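You operate a simulated robot arm through the tools that you are given. There is no shell and no other tool.

You run a simulated robot arm. Do the job below in one go: nothing can be reset, and whatever is moved stays where it is left.

JOB
From the black mat, fit the largest bush and largest pin in ring H1, the smallest pair in H4.
Fine: go by the printed sizes (microns over 28 mm), which give each ring the play on its plate; the others stay standing on the mat.
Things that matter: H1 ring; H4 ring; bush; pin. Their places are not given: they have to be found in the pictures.

It is judged by the outcome, as a careful person would: the job done as asked, and still so three seconds after it is handed in. It fails if anything else is knocked over, pushed out of place, dropped, spilled or broken.

ROBOT AND FRAMES
A 7-joint arm with a two-finger parallel gripper, fixed in place. Base frame: the origin is on the floor under the middle of its stand, x ahead of it, y to its left, z up; the work surface is at about z = 0.883. Lengths are in m, angles in degrees, forces in N, time in s.
With the tool pointing down near the work surface it reaches from about 0.28 to 0.72 m from the base axis. Its first joint turns from -166.0 to 166.0 degrees. Payload 1.57 kg.
The TCP is the grasp point between the finger pads, 0.03 m short of the fingertips. In the tool frame z runs along the fingers and y along their closing line. The gripper opens to 0.08 m. The fingers are 0.017 m wide and 0.012 m thick; the gripper's body (0.04 by 0.082 m) begins 0.08 m behind the TCP.
Orientation is that of the tool frame in the base frame, as a unit quaternion [w, x, y, z]. With the fingers straight down and closing along the base's y, the tool's x points along the base's -x, its y along +y and its z along -z.

CONTROLS
- The arm moves only by the tool send_rows. Its argument "moves" is a list of rows, each a list of 7 numbers: the turn, a rotation vector about the base's x, y, z in units of 4 degrees (1.0 is 4 degrees), then the shift along the base's x, y, z in units of 40 mm (1.0 is 40 mm), then the closure, from 0 (fully open) to 1 (shut). In form: [[ax, ay, az, x, y, z, claw], ...]. A call has 1 to 20 rows; each row shifts and turns the commanded pose from where the row before left it. A call with a number of a shift or a turn outside -1 to 1 is refused whole. A row lasts 0.2 s, in which the tool goes at most 0.05 m and 8.6 degrees; a call with a longer step from one row to the next is refused whole, and so is a gripper value outside its range. Where a pose cannot be reached the arm comes as near as it can. A force on the tool above 90 N (or 10 N above the force at the start of the call, whichever is more), or a blocked arm, ends the call early, and 0.2 s more pass. The fingers move at their own pace (about 0.072 m/s each) and stop on an object; they squeeze with about 22 N. The grip force told is the motor's: it shows also when the fingers shut on nothing. Time passes only in rows, and 0.2 s behind the last, so rows that do not move let the fingers close. The reply holds the time, the measured pose of the TCP, the force on the tool along the base axes, the opening and the grip force, in the units named above and with some noise, with the torque about the TCP (base axes, N m) and any sound that the robot's microphone picked up.
- Cameras (640 x 400 px; columns grow to the right, rows downward): "scene" is fixed at [0.055, -0.4898, 1.45]; the picture's right is [0.70, -0.72, 0.00], its down [-0.37, -0.36, -0.86] and it looks along [0.62, 0.60, -0.51] (base axes); focal length 319 px, centre (320, 200). "wrist" rides on the gripper at [0.072, -0.007, -0.122] in the tool frame; the picture's right is [0.09, 1.00, 0.00], its down [-0.84, 0.08, -0.54] and it looks along [-0.54, 0.05, 0.84] (tool axes); focal length 238 px, centre (320, 200).
- grab_frame(camera): a new picture of that camera. It takes no simulated time.
- move_column(by): slides the trunk up (or, below 0, down) by that many m; the arm rides with it, the base frame stays. It gives what a move gives, with no picture.
- pixel_to_xyz(camera, pixels): there is no depth. For up to 12 entries [column, row, z] of the newest picture of that camera ("zoom" is the newest enlarged one), the place [x, y] in the base frame at which the ray of that pixel passes the height z, good to about 0.003 m, but the place of the scene camera against the robot may be out by one fixed shift of up to 0.012 m in any direction. It takes no simulated time.
- close_up(camera, box): a new picture of the part [left, top, right, bottom] of that camera's present view, enlarged. It takes no simulated time.
- sign_off(): hands the job in; it is judged then, once.

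Leave the gripper open and the arm clear of the work at the hand-in unless told otherwise.

The tools are called after ">>>" as name(argument=value, ...) on one line, values as JSON. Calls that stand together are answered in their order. send_rows: Moves the arm, as the interface text tells. Its arguments: {"type":"object","properties":{"moves":{"type":"array","items":{"type":"array","items":{"type":"number"}}}},"required":["moves"]} The other tools are called the same way: move_column (by) moves the trunk up or down; grab_frame (camera) takes a picture; pixel_to_xyz (camera, pixels) gives the place at which the rays of pixels pass given heights; close_up (camera, box) takes an enlarged picture of a part of a camera's view; sign_off () hands the job in.

At the start:

```text
time_s: 0.0
ee_pos: [0.4476, 0.2236, 1.1112]
tcp_rot: [0.0, 0.0, 1.0, 0.0]
ft_force: [0.0, 0.1, -0.1]
wrist_torque: [-0.01, -0.01, 0.01]
opening: 0.0803
grasp_force: 0.1
trunk travel left (down, up): [-0.4, 0.08]
```

scene: 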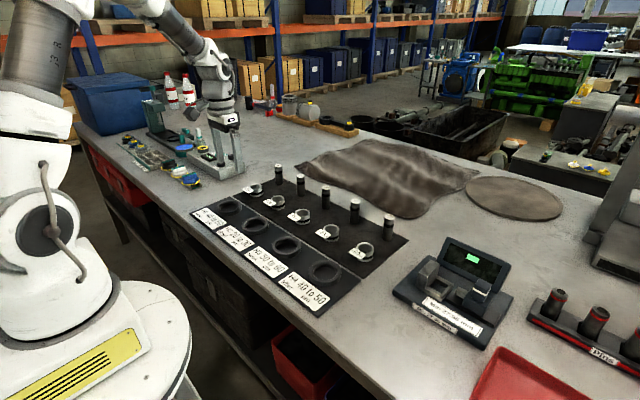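
wrist: 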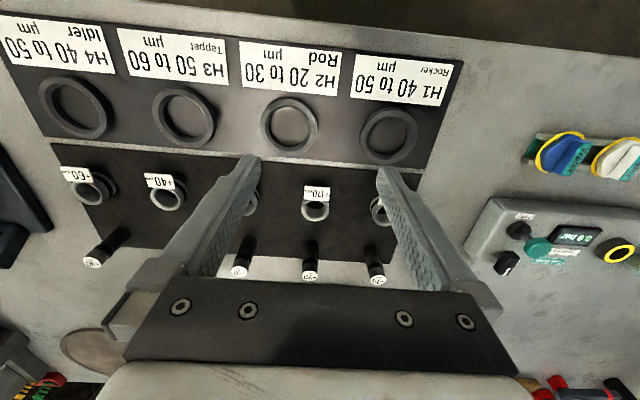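

I see a black mat with five labelled bushes and five pins. Beside it is a plate strip with four rings: H1 40–50, H2 20–30, H3 50–60 and H4 40–50 µm. I'll start with enlarged views to read the printed sizes.

>>> close_up(camera="scene", box=[180, 150, 420, 300])

>>> close_up(camera="wrist", box=[40, 150, 240, 275])

>>> close_up(camera="wrist", box=[220, 160, 420, 285])

>>> close_up(camera="scene", box=[380, 220, 640, 382])

```text
2.67 times, centred on (300, 225) of scene
```

zoom: 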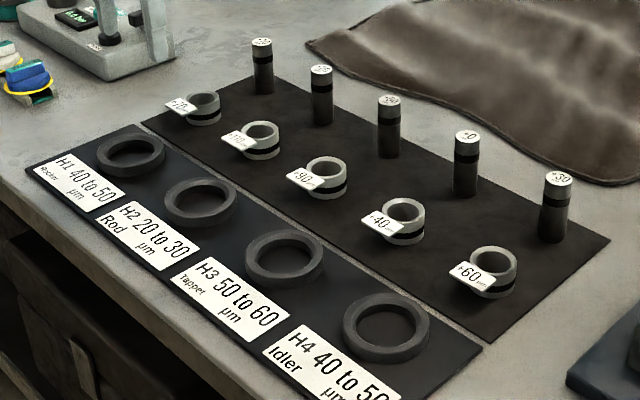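

```text
3.20 times, centred on (140, 212) of wrist
```

zoom: 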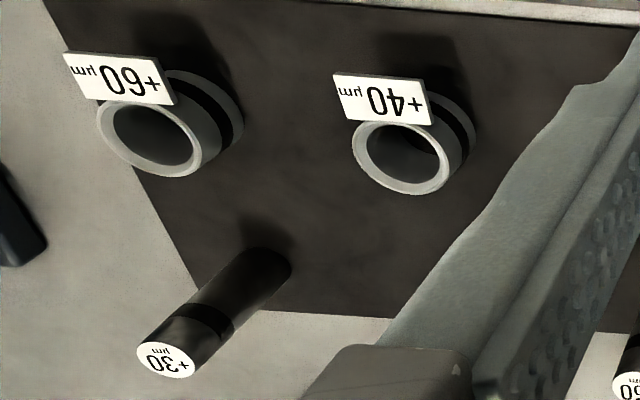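

```text
3.20 times, centred on (320, 222) of wrist
```

zoom: 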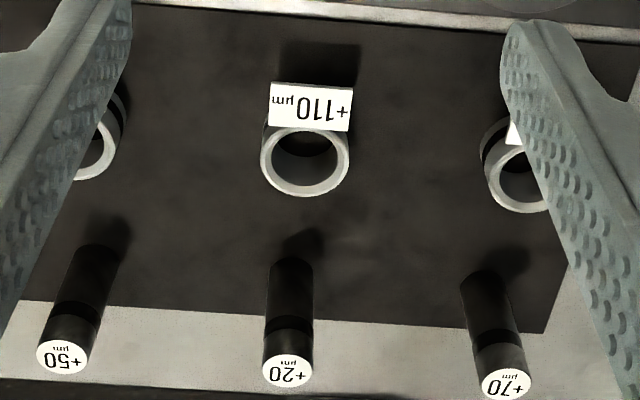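

```text
2.46 times, centred on (510, 301) of scene
```

zoom: 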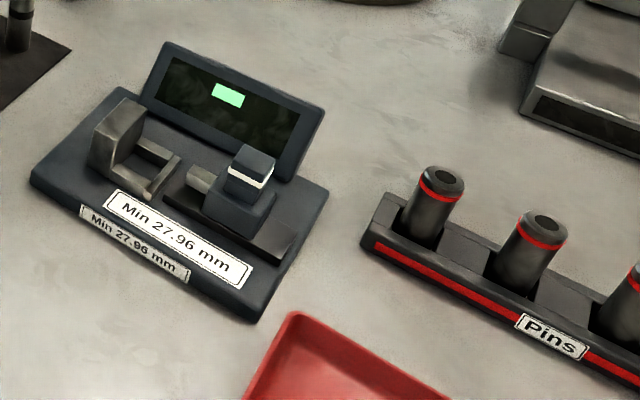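

>>> close_up(camera="scene", box=[236, 155, 316, 205])

>>> close_up(camera="scene", box=[280, 180, 360, 230])

>>> close_up(camera="scene", box=[310, 185, 406, 265])

>>> close_up(camera="wrist", box=[215, 240, 311, 300])

>>> close_up(camera="wrist", box=[295, 240, 391, 300])

>>> close_up(camera="wrist", box=[0, 20, 240, 170])

>>> close_up(camera="wrist", box=[220, 20, 460, 170])

```text
8.00 times, centred on (276, 180) of scene
```

zoom: 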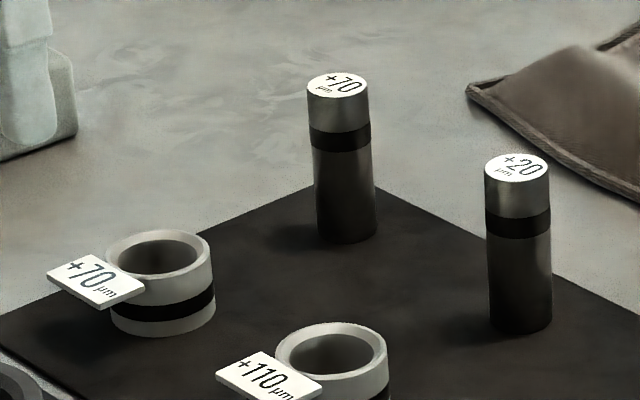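

```text
8.00 times, centred on (320, 205) of scene
```

zoom: 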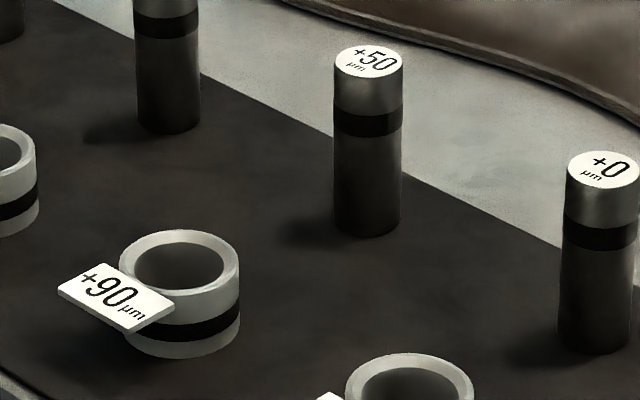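

```text
5.00 times, centred on (358, 225) of scene
```

zoom: 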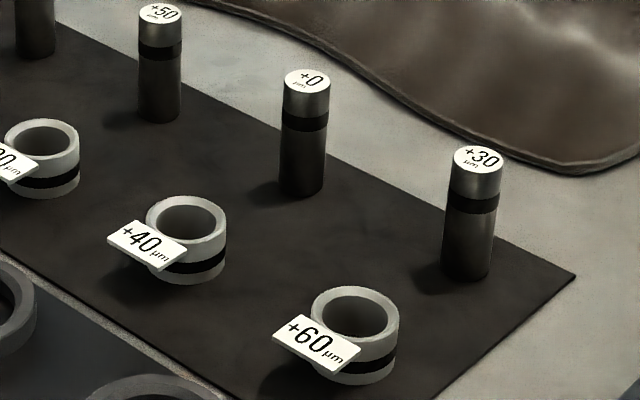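

```text
6.67 times, centred on (263, 270) of wrist
```

zoom: 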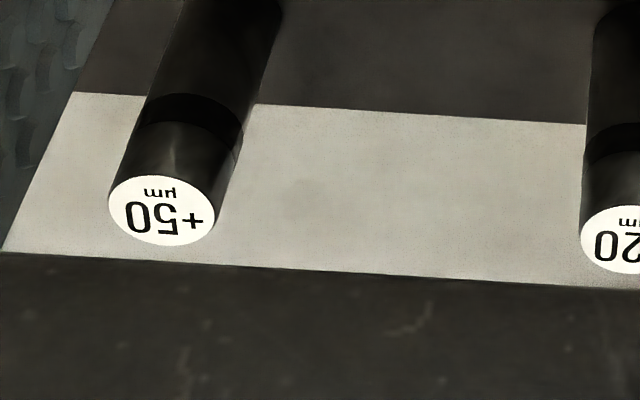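

```text
6.67 times, centred on (343, 270) of wrist
```

zoom: 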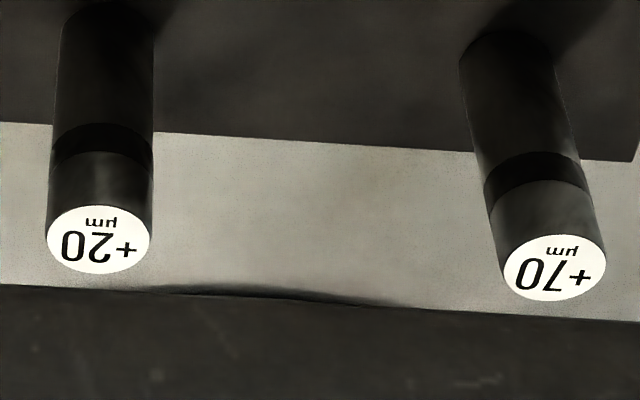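

```text
2.67 times, centred on (120, 95) of wrist
```

zoom: 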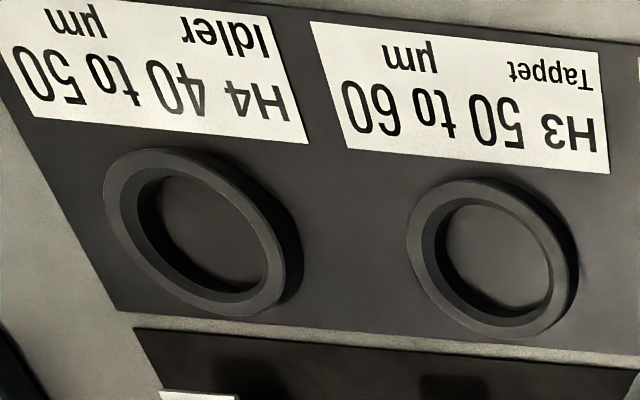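

```text
2.67 times, centred on (340, 95) of wrist
```

zoom: 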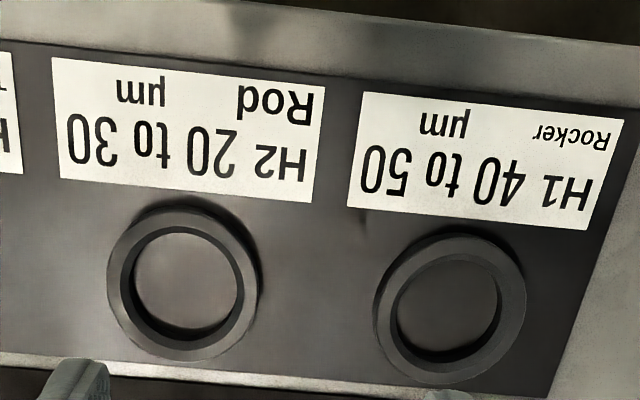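

I read the bushes, from the H1 side to the H4 side, as +70, +110, +90, +40 and +60. The pins read +70, +20, +50, +0 and +30. The largest pair is bush +110 with pin +70, a play of 40 for H1. The smallest pair is bush +40 with pin +0, also a play of 40 for H4. Both plays are within the plates' 40 to 50. Next I'll take a fresh wrist picture and get rough places.

>>> grab_frame(camera="wrist")

>>> pixel_to_xyz(camera="wrist", pixels=[[387, 136, 0.893], [74, 108, 0.893], [315, 210, 0.908], [166, 199, 0.908], [87, 194, 0.908], [378, 280, 0.96], [310, 276, 0.96], [239, 271, 0.96], [92, 262, 0.96]])

>>> grab_frame(camera="scene")

>>> pixel_to_xyz(camera="scene", pixels=[[229, 206, 0.893], [325, 272, 0.893], [278, 202, 0.908], [331, 232, 0.908], [278, 166, 0.96], [354, 201, 0.96]])

```text
taken
```

wrist: 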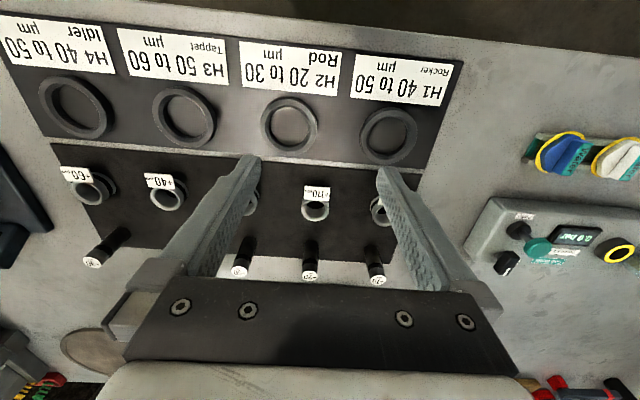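

```text
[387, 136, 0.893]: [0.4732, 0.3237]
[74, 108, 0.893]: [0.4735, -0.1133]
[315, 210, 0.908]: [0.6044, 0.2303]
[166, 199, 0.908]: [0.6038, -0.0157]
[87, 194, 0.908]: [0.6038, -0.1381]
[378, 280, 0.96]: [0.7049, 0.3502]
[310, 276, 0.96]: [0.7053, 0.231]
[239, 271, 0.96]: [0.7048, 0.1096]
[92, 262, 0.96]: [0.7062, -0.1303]
```

```text
taken
```

scene: 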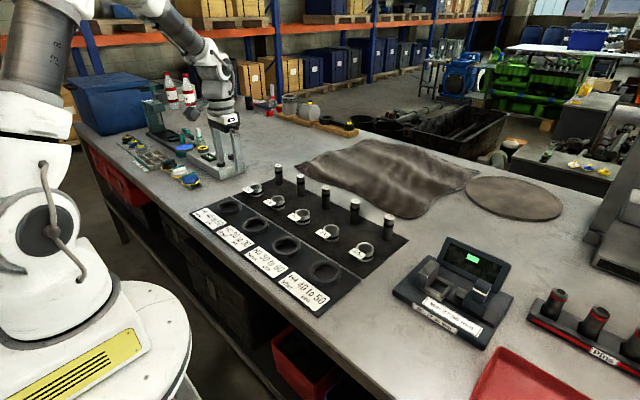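

```text
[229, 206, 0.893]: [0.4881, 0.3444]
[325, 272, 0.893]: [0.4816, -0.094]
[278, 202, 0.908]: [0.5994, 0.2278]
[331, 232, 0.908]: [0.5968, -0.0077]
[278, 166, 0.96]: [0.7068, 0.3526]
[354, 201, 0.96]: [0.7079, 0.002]
```

The bushes sit near x=0.604, the pins near x=0.705 and the rings near x=0.473, with the parts about 0.12 m apart. I'll move above bush +110 at a safe height and look from closer, with the gripper open.

>>> send_rows(moves=[[0, 0, 0, 0.77, 0.03, -0.25, 0], [0, 0, 0, 0.77, 0.03, -0.25, 0], [0, 0, 0, 0.77, 0.03, -0.25, 0], [0, 0, 0, 0.77, 0.03, -0.25, 0], [0, 0, 0, 0.77, 0.04, -0.25, 0], [0, 0, 0, 0, 0, 0, 0]])

>>> grab_frame(camera="wrist")

>>> close_up(camera="wrist", box=[220, 130, 420, 255])

```text
time_s: 1.4
ee_pos: [0.6012, 0.2308, 1.0593]
tcp_rot: [0.0, 0.001, 1.0, 0.0]
ft_force: [-0.4, 0.1, -0.5]
wrist_torque: [0.0, 0.03, 0.0]
opening: 0.0803
grasp_force: 0.1
trunk travel left (down, up): [-0.4, 0.08]
```

```text
taken
```

wrist: 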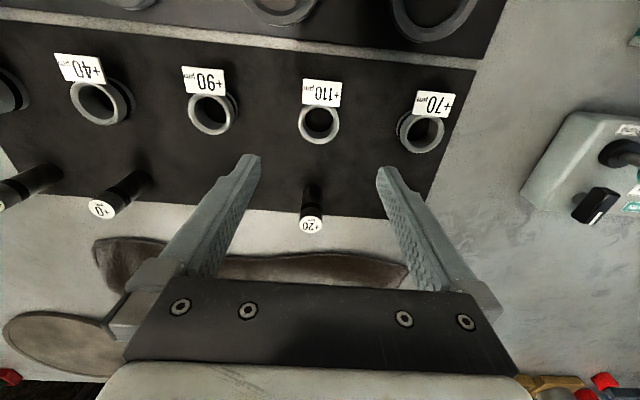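

```text
3.20 times, centred on (320, 192) of wrist
```

zoom: 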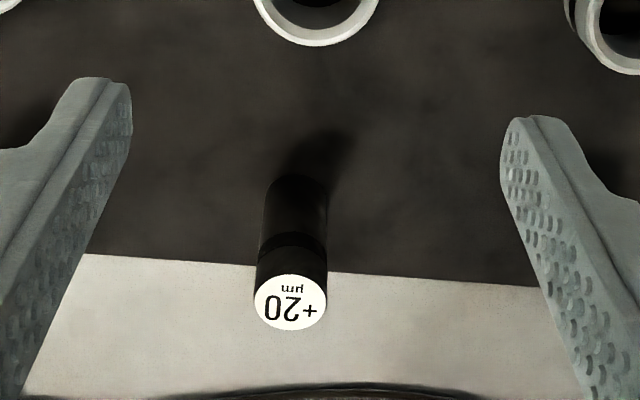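

The reach is fine here. Pin +70 is hidden behind the right finger. I'll enlarge the bush row to measure diameters and places.

>>> close_up(camera="wrist", box=[280, 70, 376, 130])

>>> pixel_to_xyz(camera="wrist", pixels=[[319, 124, 0.91], [101, 101, 0.91], [208, 114, 0.91], [421, 132, 0.91], [311, 224, 0.957], [102, 208, 0.957]])

```text
6.67 times, centred on (328, 100) of wrist
```

zoom: 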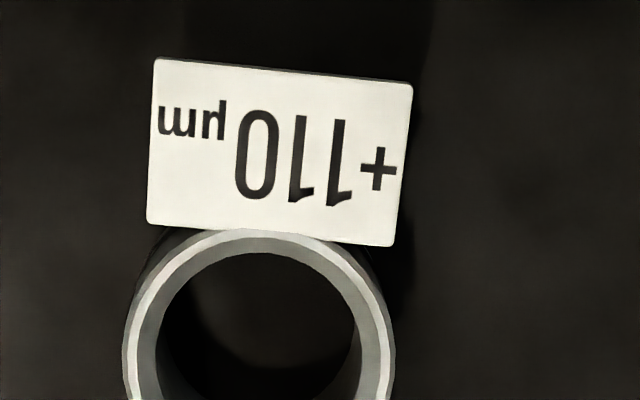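

```text
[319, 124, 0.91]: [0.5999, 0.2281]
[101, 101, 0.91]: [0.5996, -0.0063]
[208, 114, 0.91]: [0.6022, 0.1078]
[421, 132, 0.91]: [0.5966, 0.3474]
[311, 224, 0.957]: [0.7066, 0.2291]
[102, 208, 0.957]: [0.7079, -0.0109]
```

Bush +110 is at about (0.600, 0.229), with an outer diameter near 46 mm and a bore near 33 mm with a chamfer. I want the ring height and inner diameter before picking anything, so I'll zoom on rings H1 and H4 and on the bush in the scene view.

>>> close_up(camera="scene", box=[285, 245, 365, 295])

>>> close_up(camera="scene", box=[200, 185, 280, 235])

>>> close_up(camera="scene", box=[255, 185, 303, 215])

>>> grab_frame(camera="scene")

```text
8.00 times, centred on (325, 270) of scene
```

zoom: 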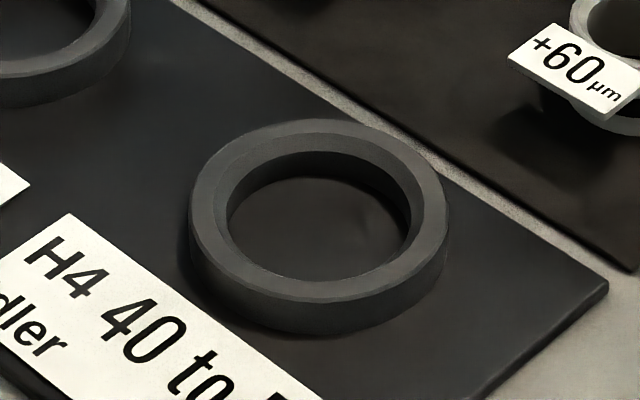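

```text
8.00 times, centred on (240, 210) of scene
```

zoom: 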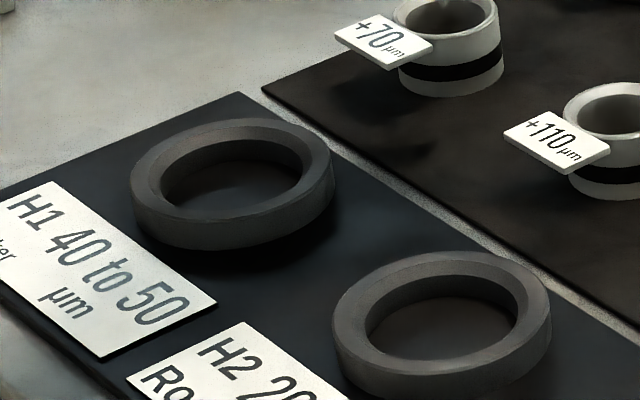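

```text
13.33 times, centred on (279, 200) of scene
```

zoom: 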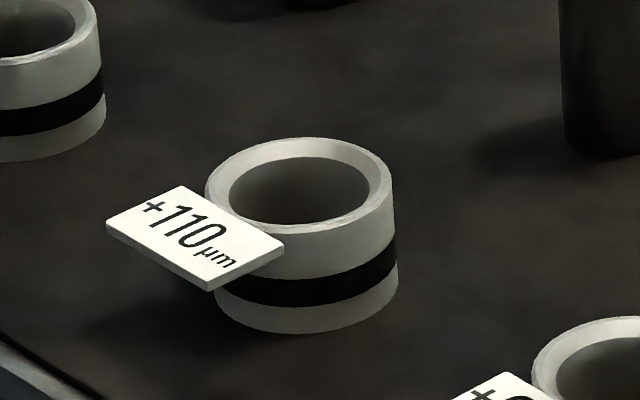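

```text
taken
```

scene: 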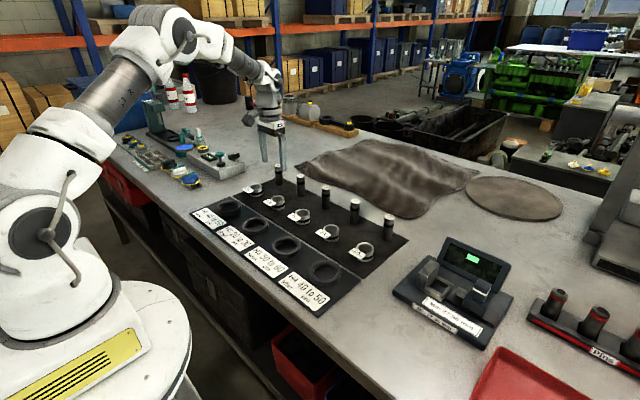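

I estimate the ring height at about 14 mm, with an inner diameter around 55 mm. The bush is about 27 mm tall with its tag near the top, pointing towards -x. I'll grip the upper part of the bush with the fingers closing along y, so the tips stay above the ring. First I'll lower to z≈0.97 and check the centring.

>>> send_rows(moves=[[0, 0, 0, 0, -0.02, -0.75, 0], [0, 0, 0, 0, -0.02, -0.75, 0], [0, 0, 0, 0, 0, -0.73, 0], [0, 0, 0, 0, 0, 0, 0]])

>>> grab_frame(camera="wrist")

>>> close_up(camera="wrist", box=[260, 100, 388, 180])

```text
time_s: 2.4
ee_pos: [0.6016, 0.2288, 0.9735]
tcp_rot: [0.0, 0.0, 1.0, 0.0]
ft_force: [-0.3, 0.2, 0.8]
wrist_torque: [-0.04, -0.01, -0.01]
opening: 0.0801
grasp_force: 0.1
trunk travel left (down, up): [-0.4, 0.08]
```

```text
taken
```

wrist: 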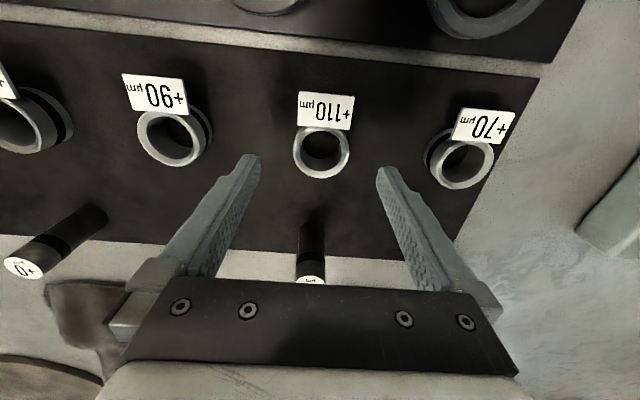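

```text
5.00 times, centred on (324, 140) of wrist
```

zoom: 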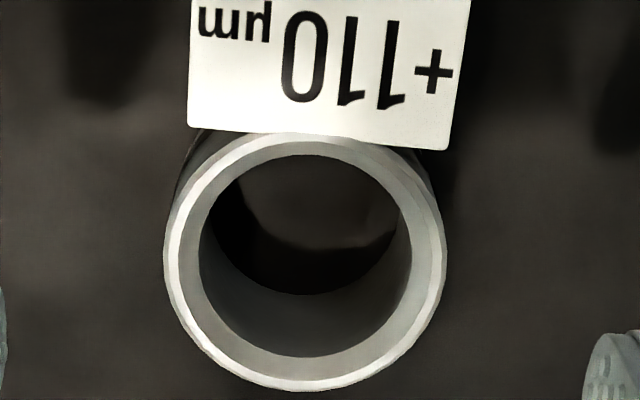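

The bush's top rim is centred near wrist pixel (321, 152). I'll get its place, and the neighbours' for reference.

>>> pixel_to_xyz(camera="wrist", pixels=[[321, 152.5, 0.909], [321, 152.5, 0.912], [171, 137, 0.911], [460, 165, 0.911], [22, 124, 0.911]])

```text
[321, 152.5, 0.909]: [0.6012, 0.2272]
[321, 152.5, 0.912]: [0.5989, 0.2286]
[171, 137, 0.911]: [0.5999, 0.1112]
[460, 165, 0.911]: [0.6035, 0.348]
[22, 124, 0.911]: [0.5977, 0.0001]
```

TCP and bush agree to within 2 mm. I'll go straight down to z≈0.930 so the tips are at about 0.900, gripping the upper 11 mm or so, and then close.

>>> send_rows(moves=[[0, 0, 0, -0.04, 0, -0.4, 0], [0, 0, 0, 0, 0, -0.4, 0], [0, 0, 0, 0, 0, -0.28, 0], [0, 0, 0, 0, 0, 0, 0]])

>>> grab_frame(camera="wrist")

>>> close_up(camera="scene", box=[240, 160, 320, 210])

```text
time_s: 3.4
ee_pos: [0.5985, 0.229, 0.9275]
tcp_rot: [0.0, -0.001, 1.0, 0.0]
ft_force: [0.3, -0.3, 0.6]
wrist_torque: [0.01, 0.0, -0.04]
opening: 0.08
grasp_force: 0.0
trunk travel left (down, up): [-0.4, 0.08]
```

```text
taken
```

wrist: 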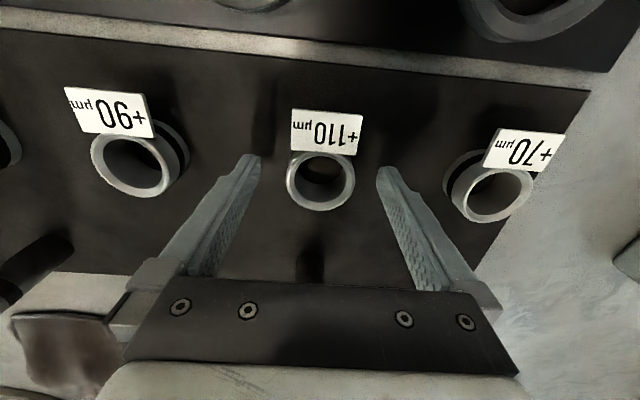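

```text
8.00 times, centred on (280, 185) of scene
```

zoom: 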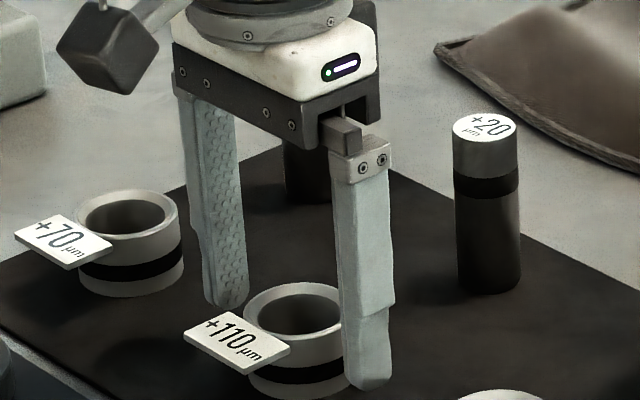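

The fingers straddle the bush with the tips about level with its black band. I'll close now and wait for the grip.

>>> send_rows(moves=[[0, 0, 0, 0, 0, 0, 0.3], [0, 0, 0, 0, 0, 0, 0.6], [0, 0, 0, 0, 0, 0, 1], [0, 0, 0, 0, 0, 0, 1], [0, 0, 0, 0, 0, 0, 1]])

>>> grab_frame(camera="wrist")

>>> close_up(camera="wrist", box=[260, 140, 388, 220])

```text
time_s: 4.6
ee_pos: [0.5991, 0.2283, 0.9283]
tcp_rot: [0.0, 0.0, 1.0, 0.0]
ft_force: [0.5, 0.1, -0.1]
wrist_torque: [0.03, 0.01, 0.01]
opening: 0.0452
grasp_force: 21.8
trunk travel left (down, up): [-0.4, 0.08]
```

```text
taken
```

wrist: 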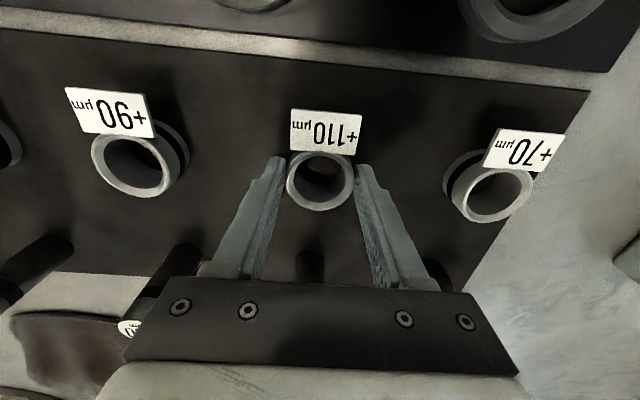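

```text
5.00 times, centred on (324, 180) of wrist
```

zoom: 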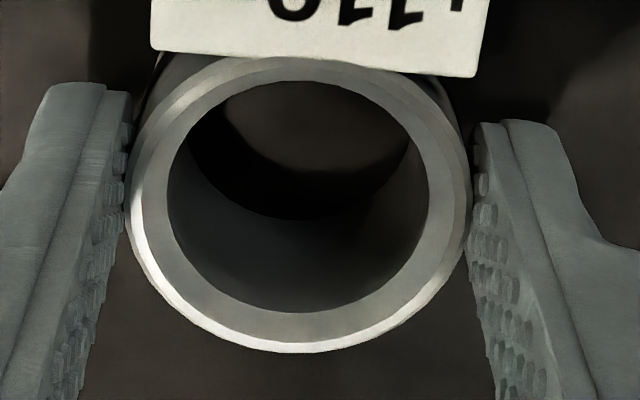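

The grip is firm at an opening of 45.2 mm. I'll measure where the bush centre sits relative to the TCP, using top rim centre pixel (320, 181), and then lift straight up by 80 mm.

>>> pixel_to_xyz(camera="wrist", pixels=[[320, 181, 0.911], [320, 181, 0.913]])

>>> send_rows(moves=[[0, 0, 0, 0, 0, 0.3, 1], [0, 0, 0, 0, 0, 0.6, 1], [0, 0, 0, 0, 0, 0.6, 1], [0, 0, 0, 0, 0, 0.5, 1], [0, 0, 0, 0, 0, 0, 1]])

>>> grab_frame(camera="scene")

```text
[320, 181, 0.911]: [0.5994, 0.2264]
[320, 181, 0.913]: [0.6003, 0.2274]
```

```text
time_s: 5.8
ee_pos: [0.5996, 0.2285, 1.0098]
tcp_rot: [-0.001, -0.001, 1.0, 0.001]
ft_force: [0.4, 1.2, -0.8]
wrist_torque: [-0.01, -0.03, 0.0]
opening: 0.045
grasp_force: 21.6
trunk travel left (down, up): [-0.4, 0.08]
```

```text
taken
```

scene: 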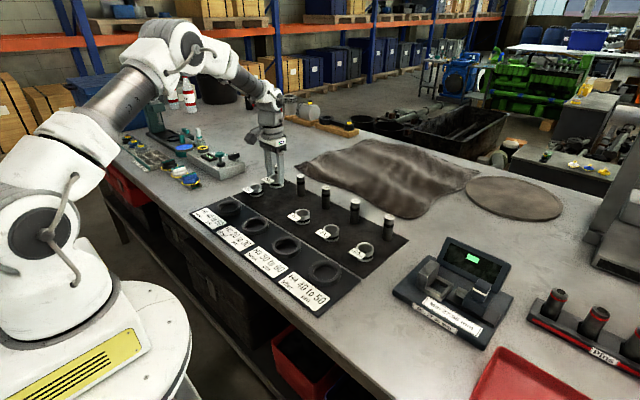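

The bush is held and lifted with its centre at the TCP. I'll move to (0.55, 0.324) at this height so ring H1 is in view behind the held bush.

>>> send_rows(moves=[[0, 0, 0, -0.4, 0.8, 0, 1], [0, 0, 0, -0.4, 0.8, 0, 1], [0, 0, 0, -0.4, 0.8, 0, 1], [0, 0, 0, 0, 0, 0, 1]])

>>> grab_frame(camera="wrist")

>>> close_up(camera="wrist", box=[240, 0, 400, 100])

```text
time_s: 6.8
ee_pos: [0.5493, 0.3261, 1.0089]
tcp_rot: [0.0, 0.0, 1.0, 0.0]
ft_force: [-1.0, 0.5, -0.3]
wrist_torque: [-0.06, 0.0, 0.0]
opening: 0.0452
grasp_force: 22.7
trunk travel left (down, up): [-0.4, 0.08]
```

```text
taken
```

wrist: 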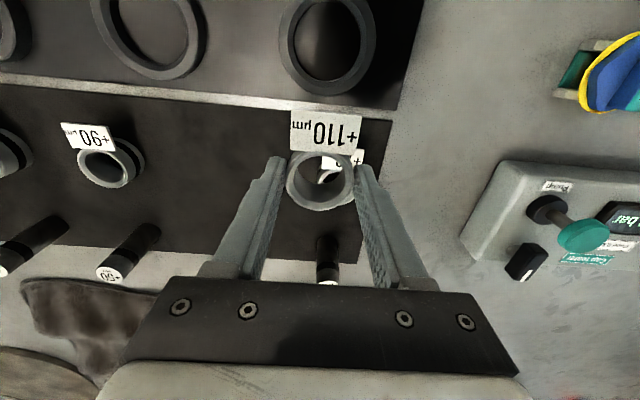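

```text
4.00 times, centred on (320, 50) of wrist
```

zoom: 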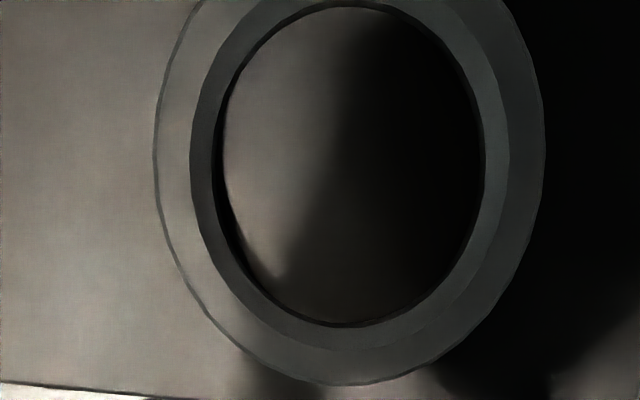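

Ring H1 is fully in view, with its bore near (327, 41). I'll compute its centre from rim points.

>>> pixel_to_xyz(camera="wrist", pixels=[[295.5, 40, 0.894], [361.25, 41, 0.894], [327.5, 1.75, 0.894], [327.5, 81.25, 0.894], [278.75, 38, 0.9], [376.25, 38, 0.9], [328, 96.25, 0.9], [287.5, 38, 0.9], [367.5, 38, 0.9], [328, 87.5, 0.9], [327.5, 41, 0.897]])

```text
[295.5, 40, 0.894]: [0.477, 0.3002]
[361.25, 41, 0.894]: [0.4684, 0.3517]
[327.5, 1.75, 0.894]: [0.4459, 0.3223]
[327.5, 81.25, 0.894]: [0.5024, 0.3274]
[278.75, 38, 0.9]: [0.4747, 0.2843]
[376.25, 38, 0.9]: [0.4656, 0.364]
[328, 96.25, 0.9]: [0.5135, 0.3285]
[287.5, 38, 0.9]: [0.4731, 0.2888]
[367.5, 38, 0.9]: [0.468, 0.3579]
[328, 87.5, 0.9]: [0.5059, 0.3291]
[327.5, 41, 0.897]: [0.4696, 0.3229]
```

The ring H1 centre is at about (0.4735, 0.3245), with a bore near 52 mm and a wide chamfer. The bush is 45 mm across, so there's good clearance. I'll move over the ring at height, lower to z≈0.955 and check.

>>> send_rows(moves=[[0, 0, 0, -0.65, 0, 0, 1], [0, 0, 0, -0.65, 0, 0, 1], [0, 0, 0, -0.66, 0, 0, 1], [0, 0, 0, 0, 0, -0.45, 1], [0, 0, 0, 0, 0, -0.45, 1], [0, 0, 0, 0, 0, -0.43, 1], [0, 0, 0, 0, 0, 0, 1]])

>>> grab_frame(camera="wrist")

>>> close_up(camera="scene", box=[190, 165, 270, 215])

>>> close_up(camera="wrist", box=[240, 130, 400, 230])

```text
time_s: 8.4
ee_pos: [0.4725, 0.3266, 0.955]
tcp_rot: [0.0, 0.0, 1.0, 0.001]
ft_force: [-0.8, 0.4, -0.4]
wrist_torque: [0.01, 0.04, -0.01]
opening: 0.0451
grasp_force: 22.1
trunk travel left (down, up): [-0.4, 0.08]
```

```text
taken
```

wrist: 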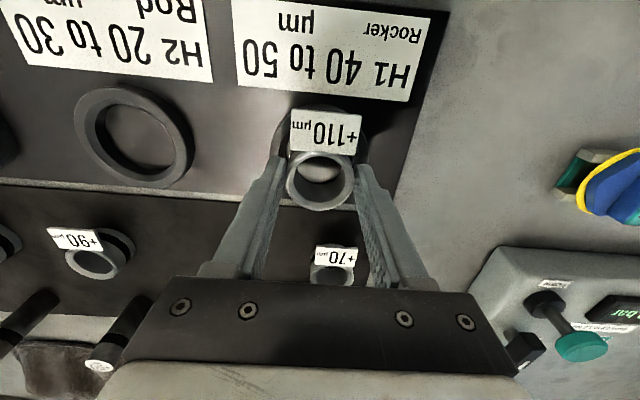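

```text
8.00 times, centred on (230, 190) of scene
```

zoom: 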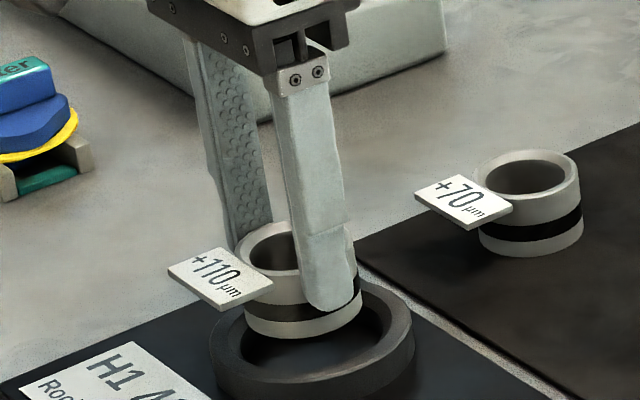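

```text
4.00 times, centred on (320, 180) of wrist
```

zoom: 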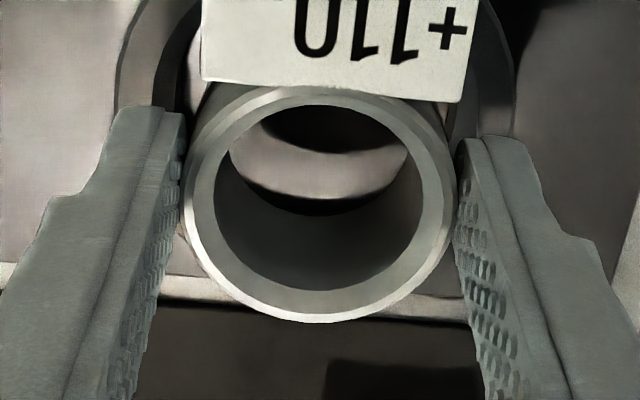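

The bush is right above the ring and centred. I'll lower in small steps and watch the force, first 17 mm so the bottom edge goes inside the ring's chamfer.

>>> send_rows(moves=[[0, 0, 0, 0, 0, -0.15, 1], [0, 0, 0, 0, 0, -0.15, 1], [0, 0, 0, 0, 0, -0.13, 1], [0, 0, 0, 0, 0, 0, 1]])

>>> close_up(camera="scene", box=[190, 170, 270, 220])

>>> close_up(camera="wrist", box=[240, 110, 400, 210])

```text
time_s: 9.4
ee_pos: [0.4733, 0.3242, 0.9363]
tcp_rot: [0.0, 0.0, 1.0, 0.0]
ft_force: [-1.5, 1.0, -1.0]
wrist_torque: [0.02, 0.01, 0.03]
opening: 0.0449
grasp_force: 21.6
trunk travel left (down, up): [-0.4, 0.08]
```

```text
8.00 times, centred on (230, 195) of scene
```

zoom: 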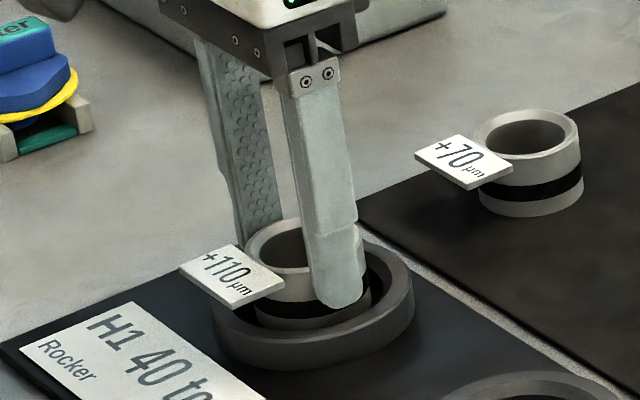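

```text
4.00 times, centred on (320, 160) of wrist
```

zoom: 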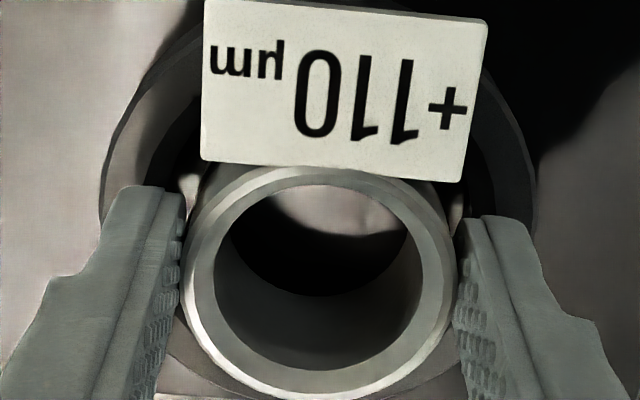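

The bush is inside the ring and no force shows. I'll keep lowering slowly until it touches the plate.

>>> send_rows(moves=[[0, 0, 0, 0, 0, -0.05, 1], [0, 0, 0, 0, 0, -0.05, 1], [0, 0, 0, 0, 0, 0, 1]])

>>> close_up(camera="scene", box=[206, 180, 254, 210])

```text
time_s: 10.2
ee_pos: [0.4732, 0.3257, 0.9333]
tcp_rot: [0.0, 0.001, 1.0, 0.001]
ft_force: [0.1, -0.8, -0.2]
wrist_torque: [0.01, 0.05, 0.0]
opening: 0.045
grasp_force: 22.0
trunk travel left (down, up): [-0.4, 0.08]
```

```text
13.33 times, centred on (230, 195) of scene
```

zoom: 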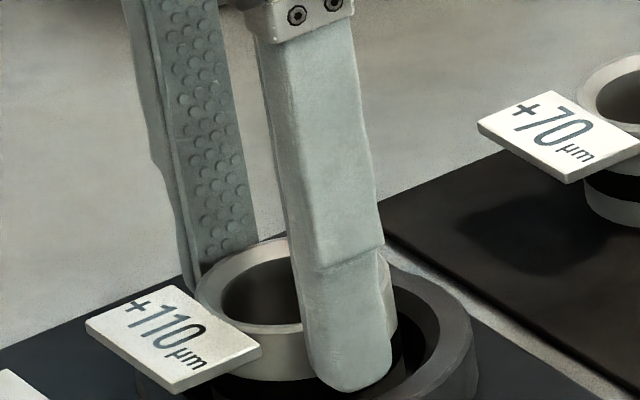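

There's no contact yet. I'll go on 1.2 mm at a time.

>>> send_rows(moves=[[0, 0, 0, 0, 0, -0.03, 1], [0, 0, 0, 0, 0, -0.03, 1], [0, 0, 0, 0, 0, 0, 1]])

>>> close_up(camera="scene", box=[206, 185, 254, 215])

```text
time_s: 11.0
ee_pos: [0.4733, 0.3255, 0.9312]
tcp_rot: [0.0, 0.001, 1.0, 0.0]
ft_force: [-0.4, -1.0, 4.1]
wrist_torque: [-0.11, 0.09, 0.02]
opening: 0.0449
grasp_force: 21.6
trunk travel left (down, up): [-0.4, 0.08]
```

```text
13.33 times, centred on (230, 200) of scene
```

zoom: 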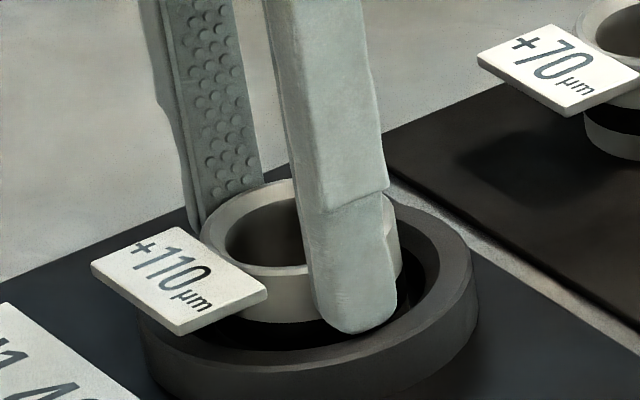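

Contact with the plate shows as +4 N in z and the bush is seated in ring H1. I'll ease up 0.8 mm, open slightly so the fingers don't sweep the ring, and rise straight up.

>>> send_rows(moves=[[0, 0, 0, 0, 0, 0.02, 1], [0, 0, 0, 0, 0, 0, 0.4], [0, 0, 0, 0, 0, 0, 0.34], [0, 0, 0, 0, 0, 0, 0.34], [0, 0, 0, 0, 0, 0.1, 0.34], [0, 0, 0, 0, 0, 0.3, 0.34], [0, 0, 0, 0, 0, 0.6, 0.34], [0, 0, 0, 0, 0, 0.6, 0], [0, 0, 0, 0, 0, 0.6, 0], [0, 0, 0, 0, 0, 0, 0]])

>>> grab_frame(camera="wrist")

>>> close_up(camera="scene", box=[190, 175, 270, 225])

>>> close_up(camera="wrist", box=[240, 70, 400, 170])

```text
time_s: 13.2
ee_pos: [0.4731, 0.325, 1.0215]
tcp_rot: [0.0, -0.001, 1.0, 0.0]
ft_force: [-0.7, 0.3, -0.6]
wrist_torque: [0.01, 0.01, 0.0]
opening: 0.0797
grasp_force: 0.1
trunk travel left (down, up): [-0.4, 0.08]
```

```text
taken
```

wrist: 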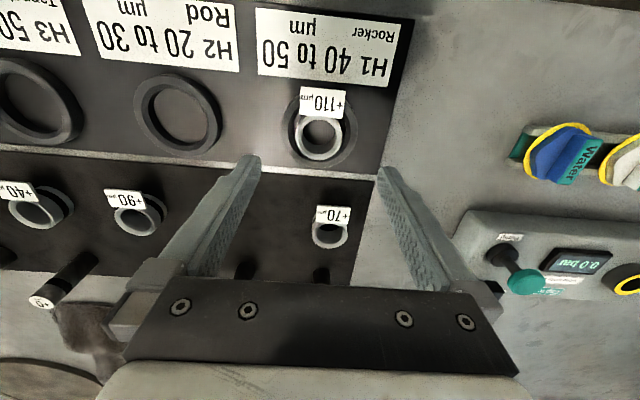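

```text
8.00 times, centred on (230, 200) of scene
```

zoom: 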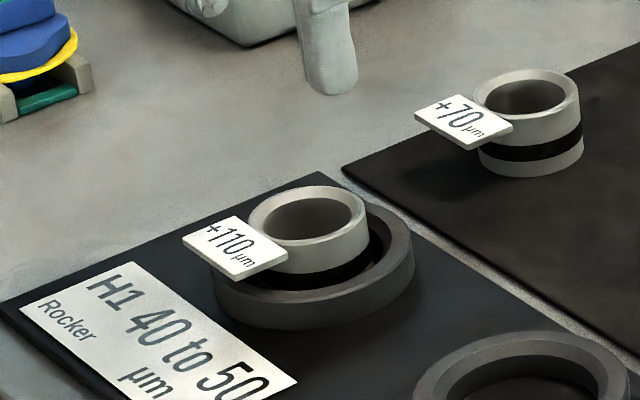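

```text
4.00 times, centred on (320, 120) of wrist
```

zoom: 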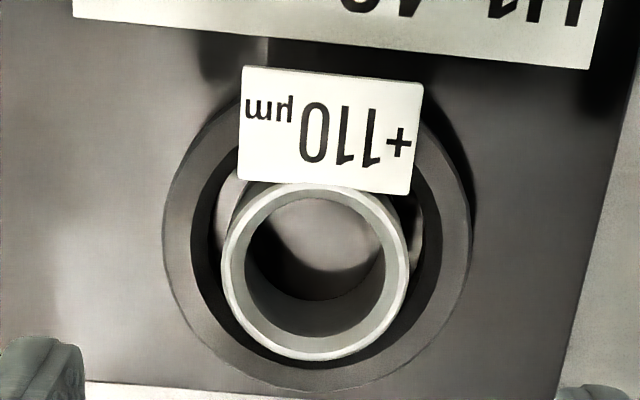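

Bush +110 stands upright and centred in H1, and bush +70 is untouched. Next is the smallest bush, +40. I'll travel at height to above (0.600, -0.008) and look.

>>> pixel_to_xyz(camera="wrist", pixels=[[318.75, 138, 0.914], [318.75, 138, 0.912]])

>>> send_rows(moves=[[0, 0, 0, 0.316, -0.832, 0, 0], [0, 0, 0, 0.316, -0.832, 0, 0], [0, 0, 0, 0.316, -0.832, 0, 0], [0, 0, 0, 0.316, -0.832, 0, 0], [0, 0, 0, 0.316, -0.832, 0, 0], [0, 0, 0, 0.316, -0.832, 0, 0], [0, 0, 0, 0.316, -0.832, 0, 0], [0, 0, 0, 0.316, -0.832, 0, 0], [0, 0, 0, 0.316, -0.832, 0, 0], [0, 0, 0, 0.316, -0.832, 0, 0], [0, 0, 0, 0, 0, -0.6, 0], [0, 0, 0, 0, 0, -0.6, 0], [0, 0, 0, 0, 0, 0, 0]])

>>> grab_frame(camera="wrist")

>>> close_up(camera="wrist", box=[260, 100, 388, 180])

```text
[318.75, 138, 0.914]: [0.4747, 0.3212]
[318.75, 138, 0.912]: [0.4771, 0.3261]
```

```text
time_s: 16.0
ee_pos: [0.5985, -0.0095, 0.971]
tcp_rot: [0.0, 0.001, 1.0, 0.0]
ft_force: [-0.3, 0.0, -0.3]
wrist_torque: [0.02, 0.04, -0.01]
opening: 0.0797
grasp_force: 0.1
trunk travel left (down, up): [-0.4, 0.08]
```

```text
taken
```

wrist: 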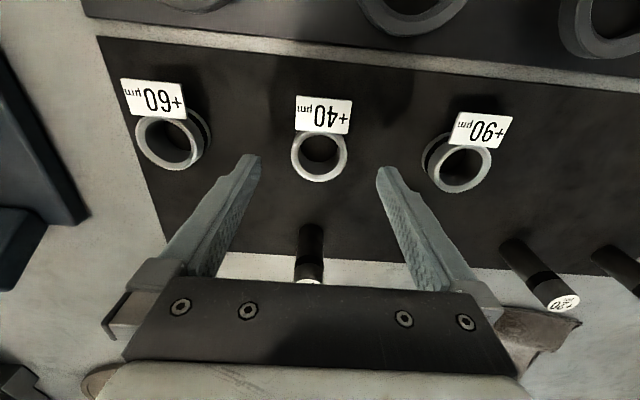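

```text
5.00 times, centred on (324, 140) of wrist
```

zoom: 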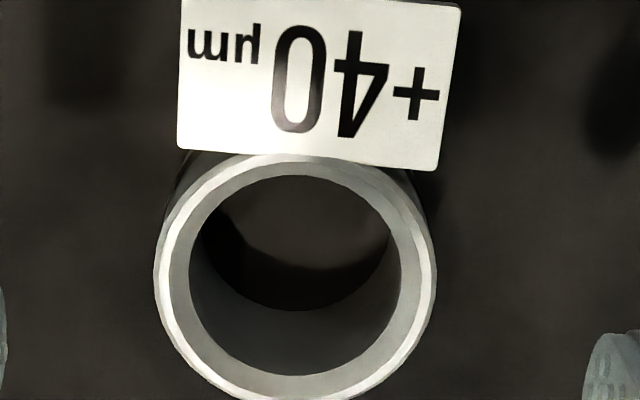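

Bush +40 is centred at about (319, 155), within 1 mm of the TCP. I'll lower to the same grip height (0.929) as before and close.

>>> send_rows(moves=[[0, 0, 0, 0.02, -0.02, -0.4, 0], [0, 0, 0, 0, 0, -0.4, 0], [0, 0, 0, 0, 0, -0.28, 0], [0, 0, 0, 0, 0, 0, 0], [0, 0, 0, 0, 0, 0, 0.3], [0, 0, 0, 0, 0, 0, 0.6], [0, 0, 0, 0, 0, 0, 1], [0, 0, 0, 0, 0, 0, 1], [0, 0, 0, 0, 0, 0, 1]])

>>> grab_frame(camera="wrist")

>>> close_up(camera="wrist", box=[260, 140, 388, 220])

```text
time_s: 18.0
ee_pos: [0.5989, -0.0094, 0.9285]
tcp_rot: [0.0, -0.001, 1.0, -0.001]
ft_force: [0.0, 0.1, -0.9]
wrist_torque: [0.0, -0.04, 0.01]
opening: 0.0448
grasp_force: 22.0
trunk travel left (down, up): [-0.4, 0.08]
```

```text
taken
```

wrist: 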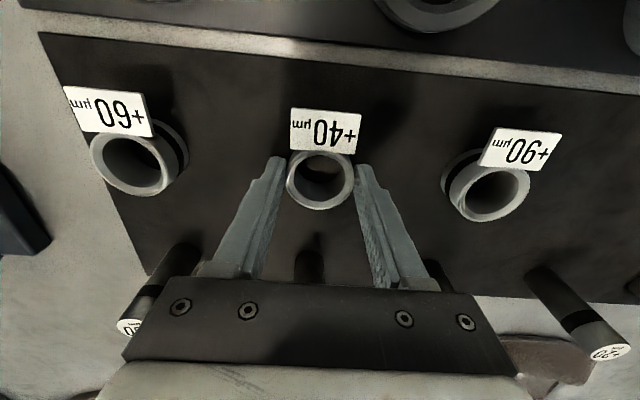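

```text
5.00 times, centred on (324, 180) of wrist
```

zoom: 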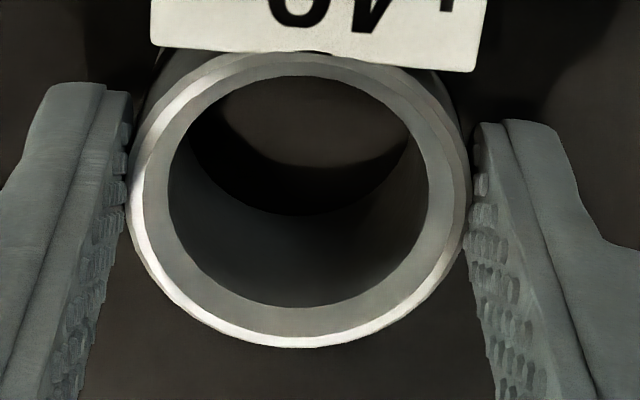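

The grip is firm at 44.8 mm. I'll lift 80 mm and then move to about (0.55, -0.113) to view ring H4.

>>> send_rows(moves=[[0, 0, 0, 0, 0, 0.3, 1], [0, 0, 0, 0, 0, 0.6, 1], [0, 0, 0, 0, 0, 0.6, 1], [0, 0, 0, 0, 0, 0.5, 1], [0, 0, 0, -0.32, -0.65, 0, 1], [0, 0, 0, -0.32, -0.65, 0, 1], [0, 0, 0, -0.32, -0.65, 0, 1], [0, 0, 0, -0.32, -0.65, 0, 1], [0, 0, 0, 0, 0, 0, 1]])

>>> grab_frame(camera="wrist")

>>> close_up(camera="wrist", box=[240, 0, 400, 100])

```text
time_s: 20.0
ee_pos: [0.5474, -0.1138, 1.0067]
tcp_rot: [0.0, 0.001, 1.0, 0.0]
ft_force: [0.0, -0.7, -0.6]
wrist_torque: [0.01, -0.01, 0.01]
opening: 0.0451
grasp_force: 22.0
trunk travel left (down, up): [-0.4, 0.08]
```

```text
taken
```

wrist: 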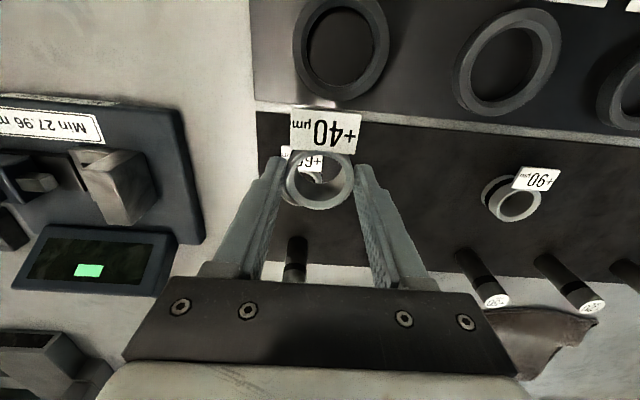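

```text
4.00 times, centred on (320, 50) of wrist
```

zoom: 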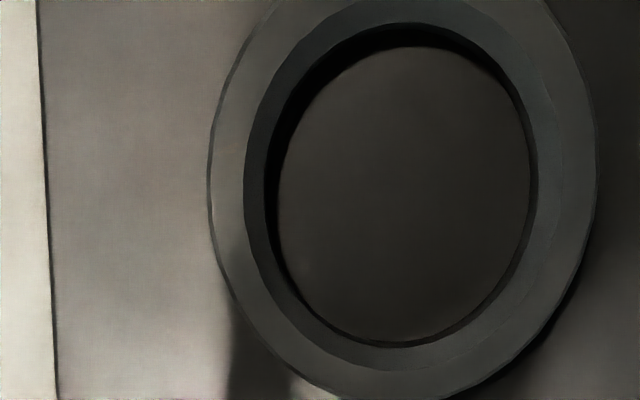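

Ring H4 is in view with its bore centre near (341, 46). I'll compute its centre from rim points.

>>> pixel_to_xyz(camera="wrist", pixels=[[292, 45, 0.9], [389.5, 45, 0.9], [306, 45, 0.894], [373.3, 47, 0.894], [340.5, 5.5, 0.894], [340, 86.25, 0.894], [340, 93, 0.9], [340, 101, 0.9], [300.75, 45, 0.9], [381.3, 45, 0.9], [340.5, 46, 0.897]])

```text
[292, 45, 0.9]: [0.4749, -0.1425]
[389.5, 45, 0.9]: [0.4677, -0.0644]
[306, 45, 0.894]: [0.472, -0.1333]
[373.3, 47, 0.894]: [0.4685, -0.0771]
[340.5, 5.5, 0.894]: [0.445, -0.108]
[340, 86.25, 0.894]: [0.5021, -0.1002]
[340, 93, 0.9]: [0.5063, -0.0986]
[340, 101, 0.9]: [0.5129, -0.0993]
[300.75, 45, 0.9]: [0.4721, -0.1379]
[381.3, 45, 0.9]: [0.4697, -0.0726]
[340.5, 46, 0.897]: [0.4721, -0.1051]
```

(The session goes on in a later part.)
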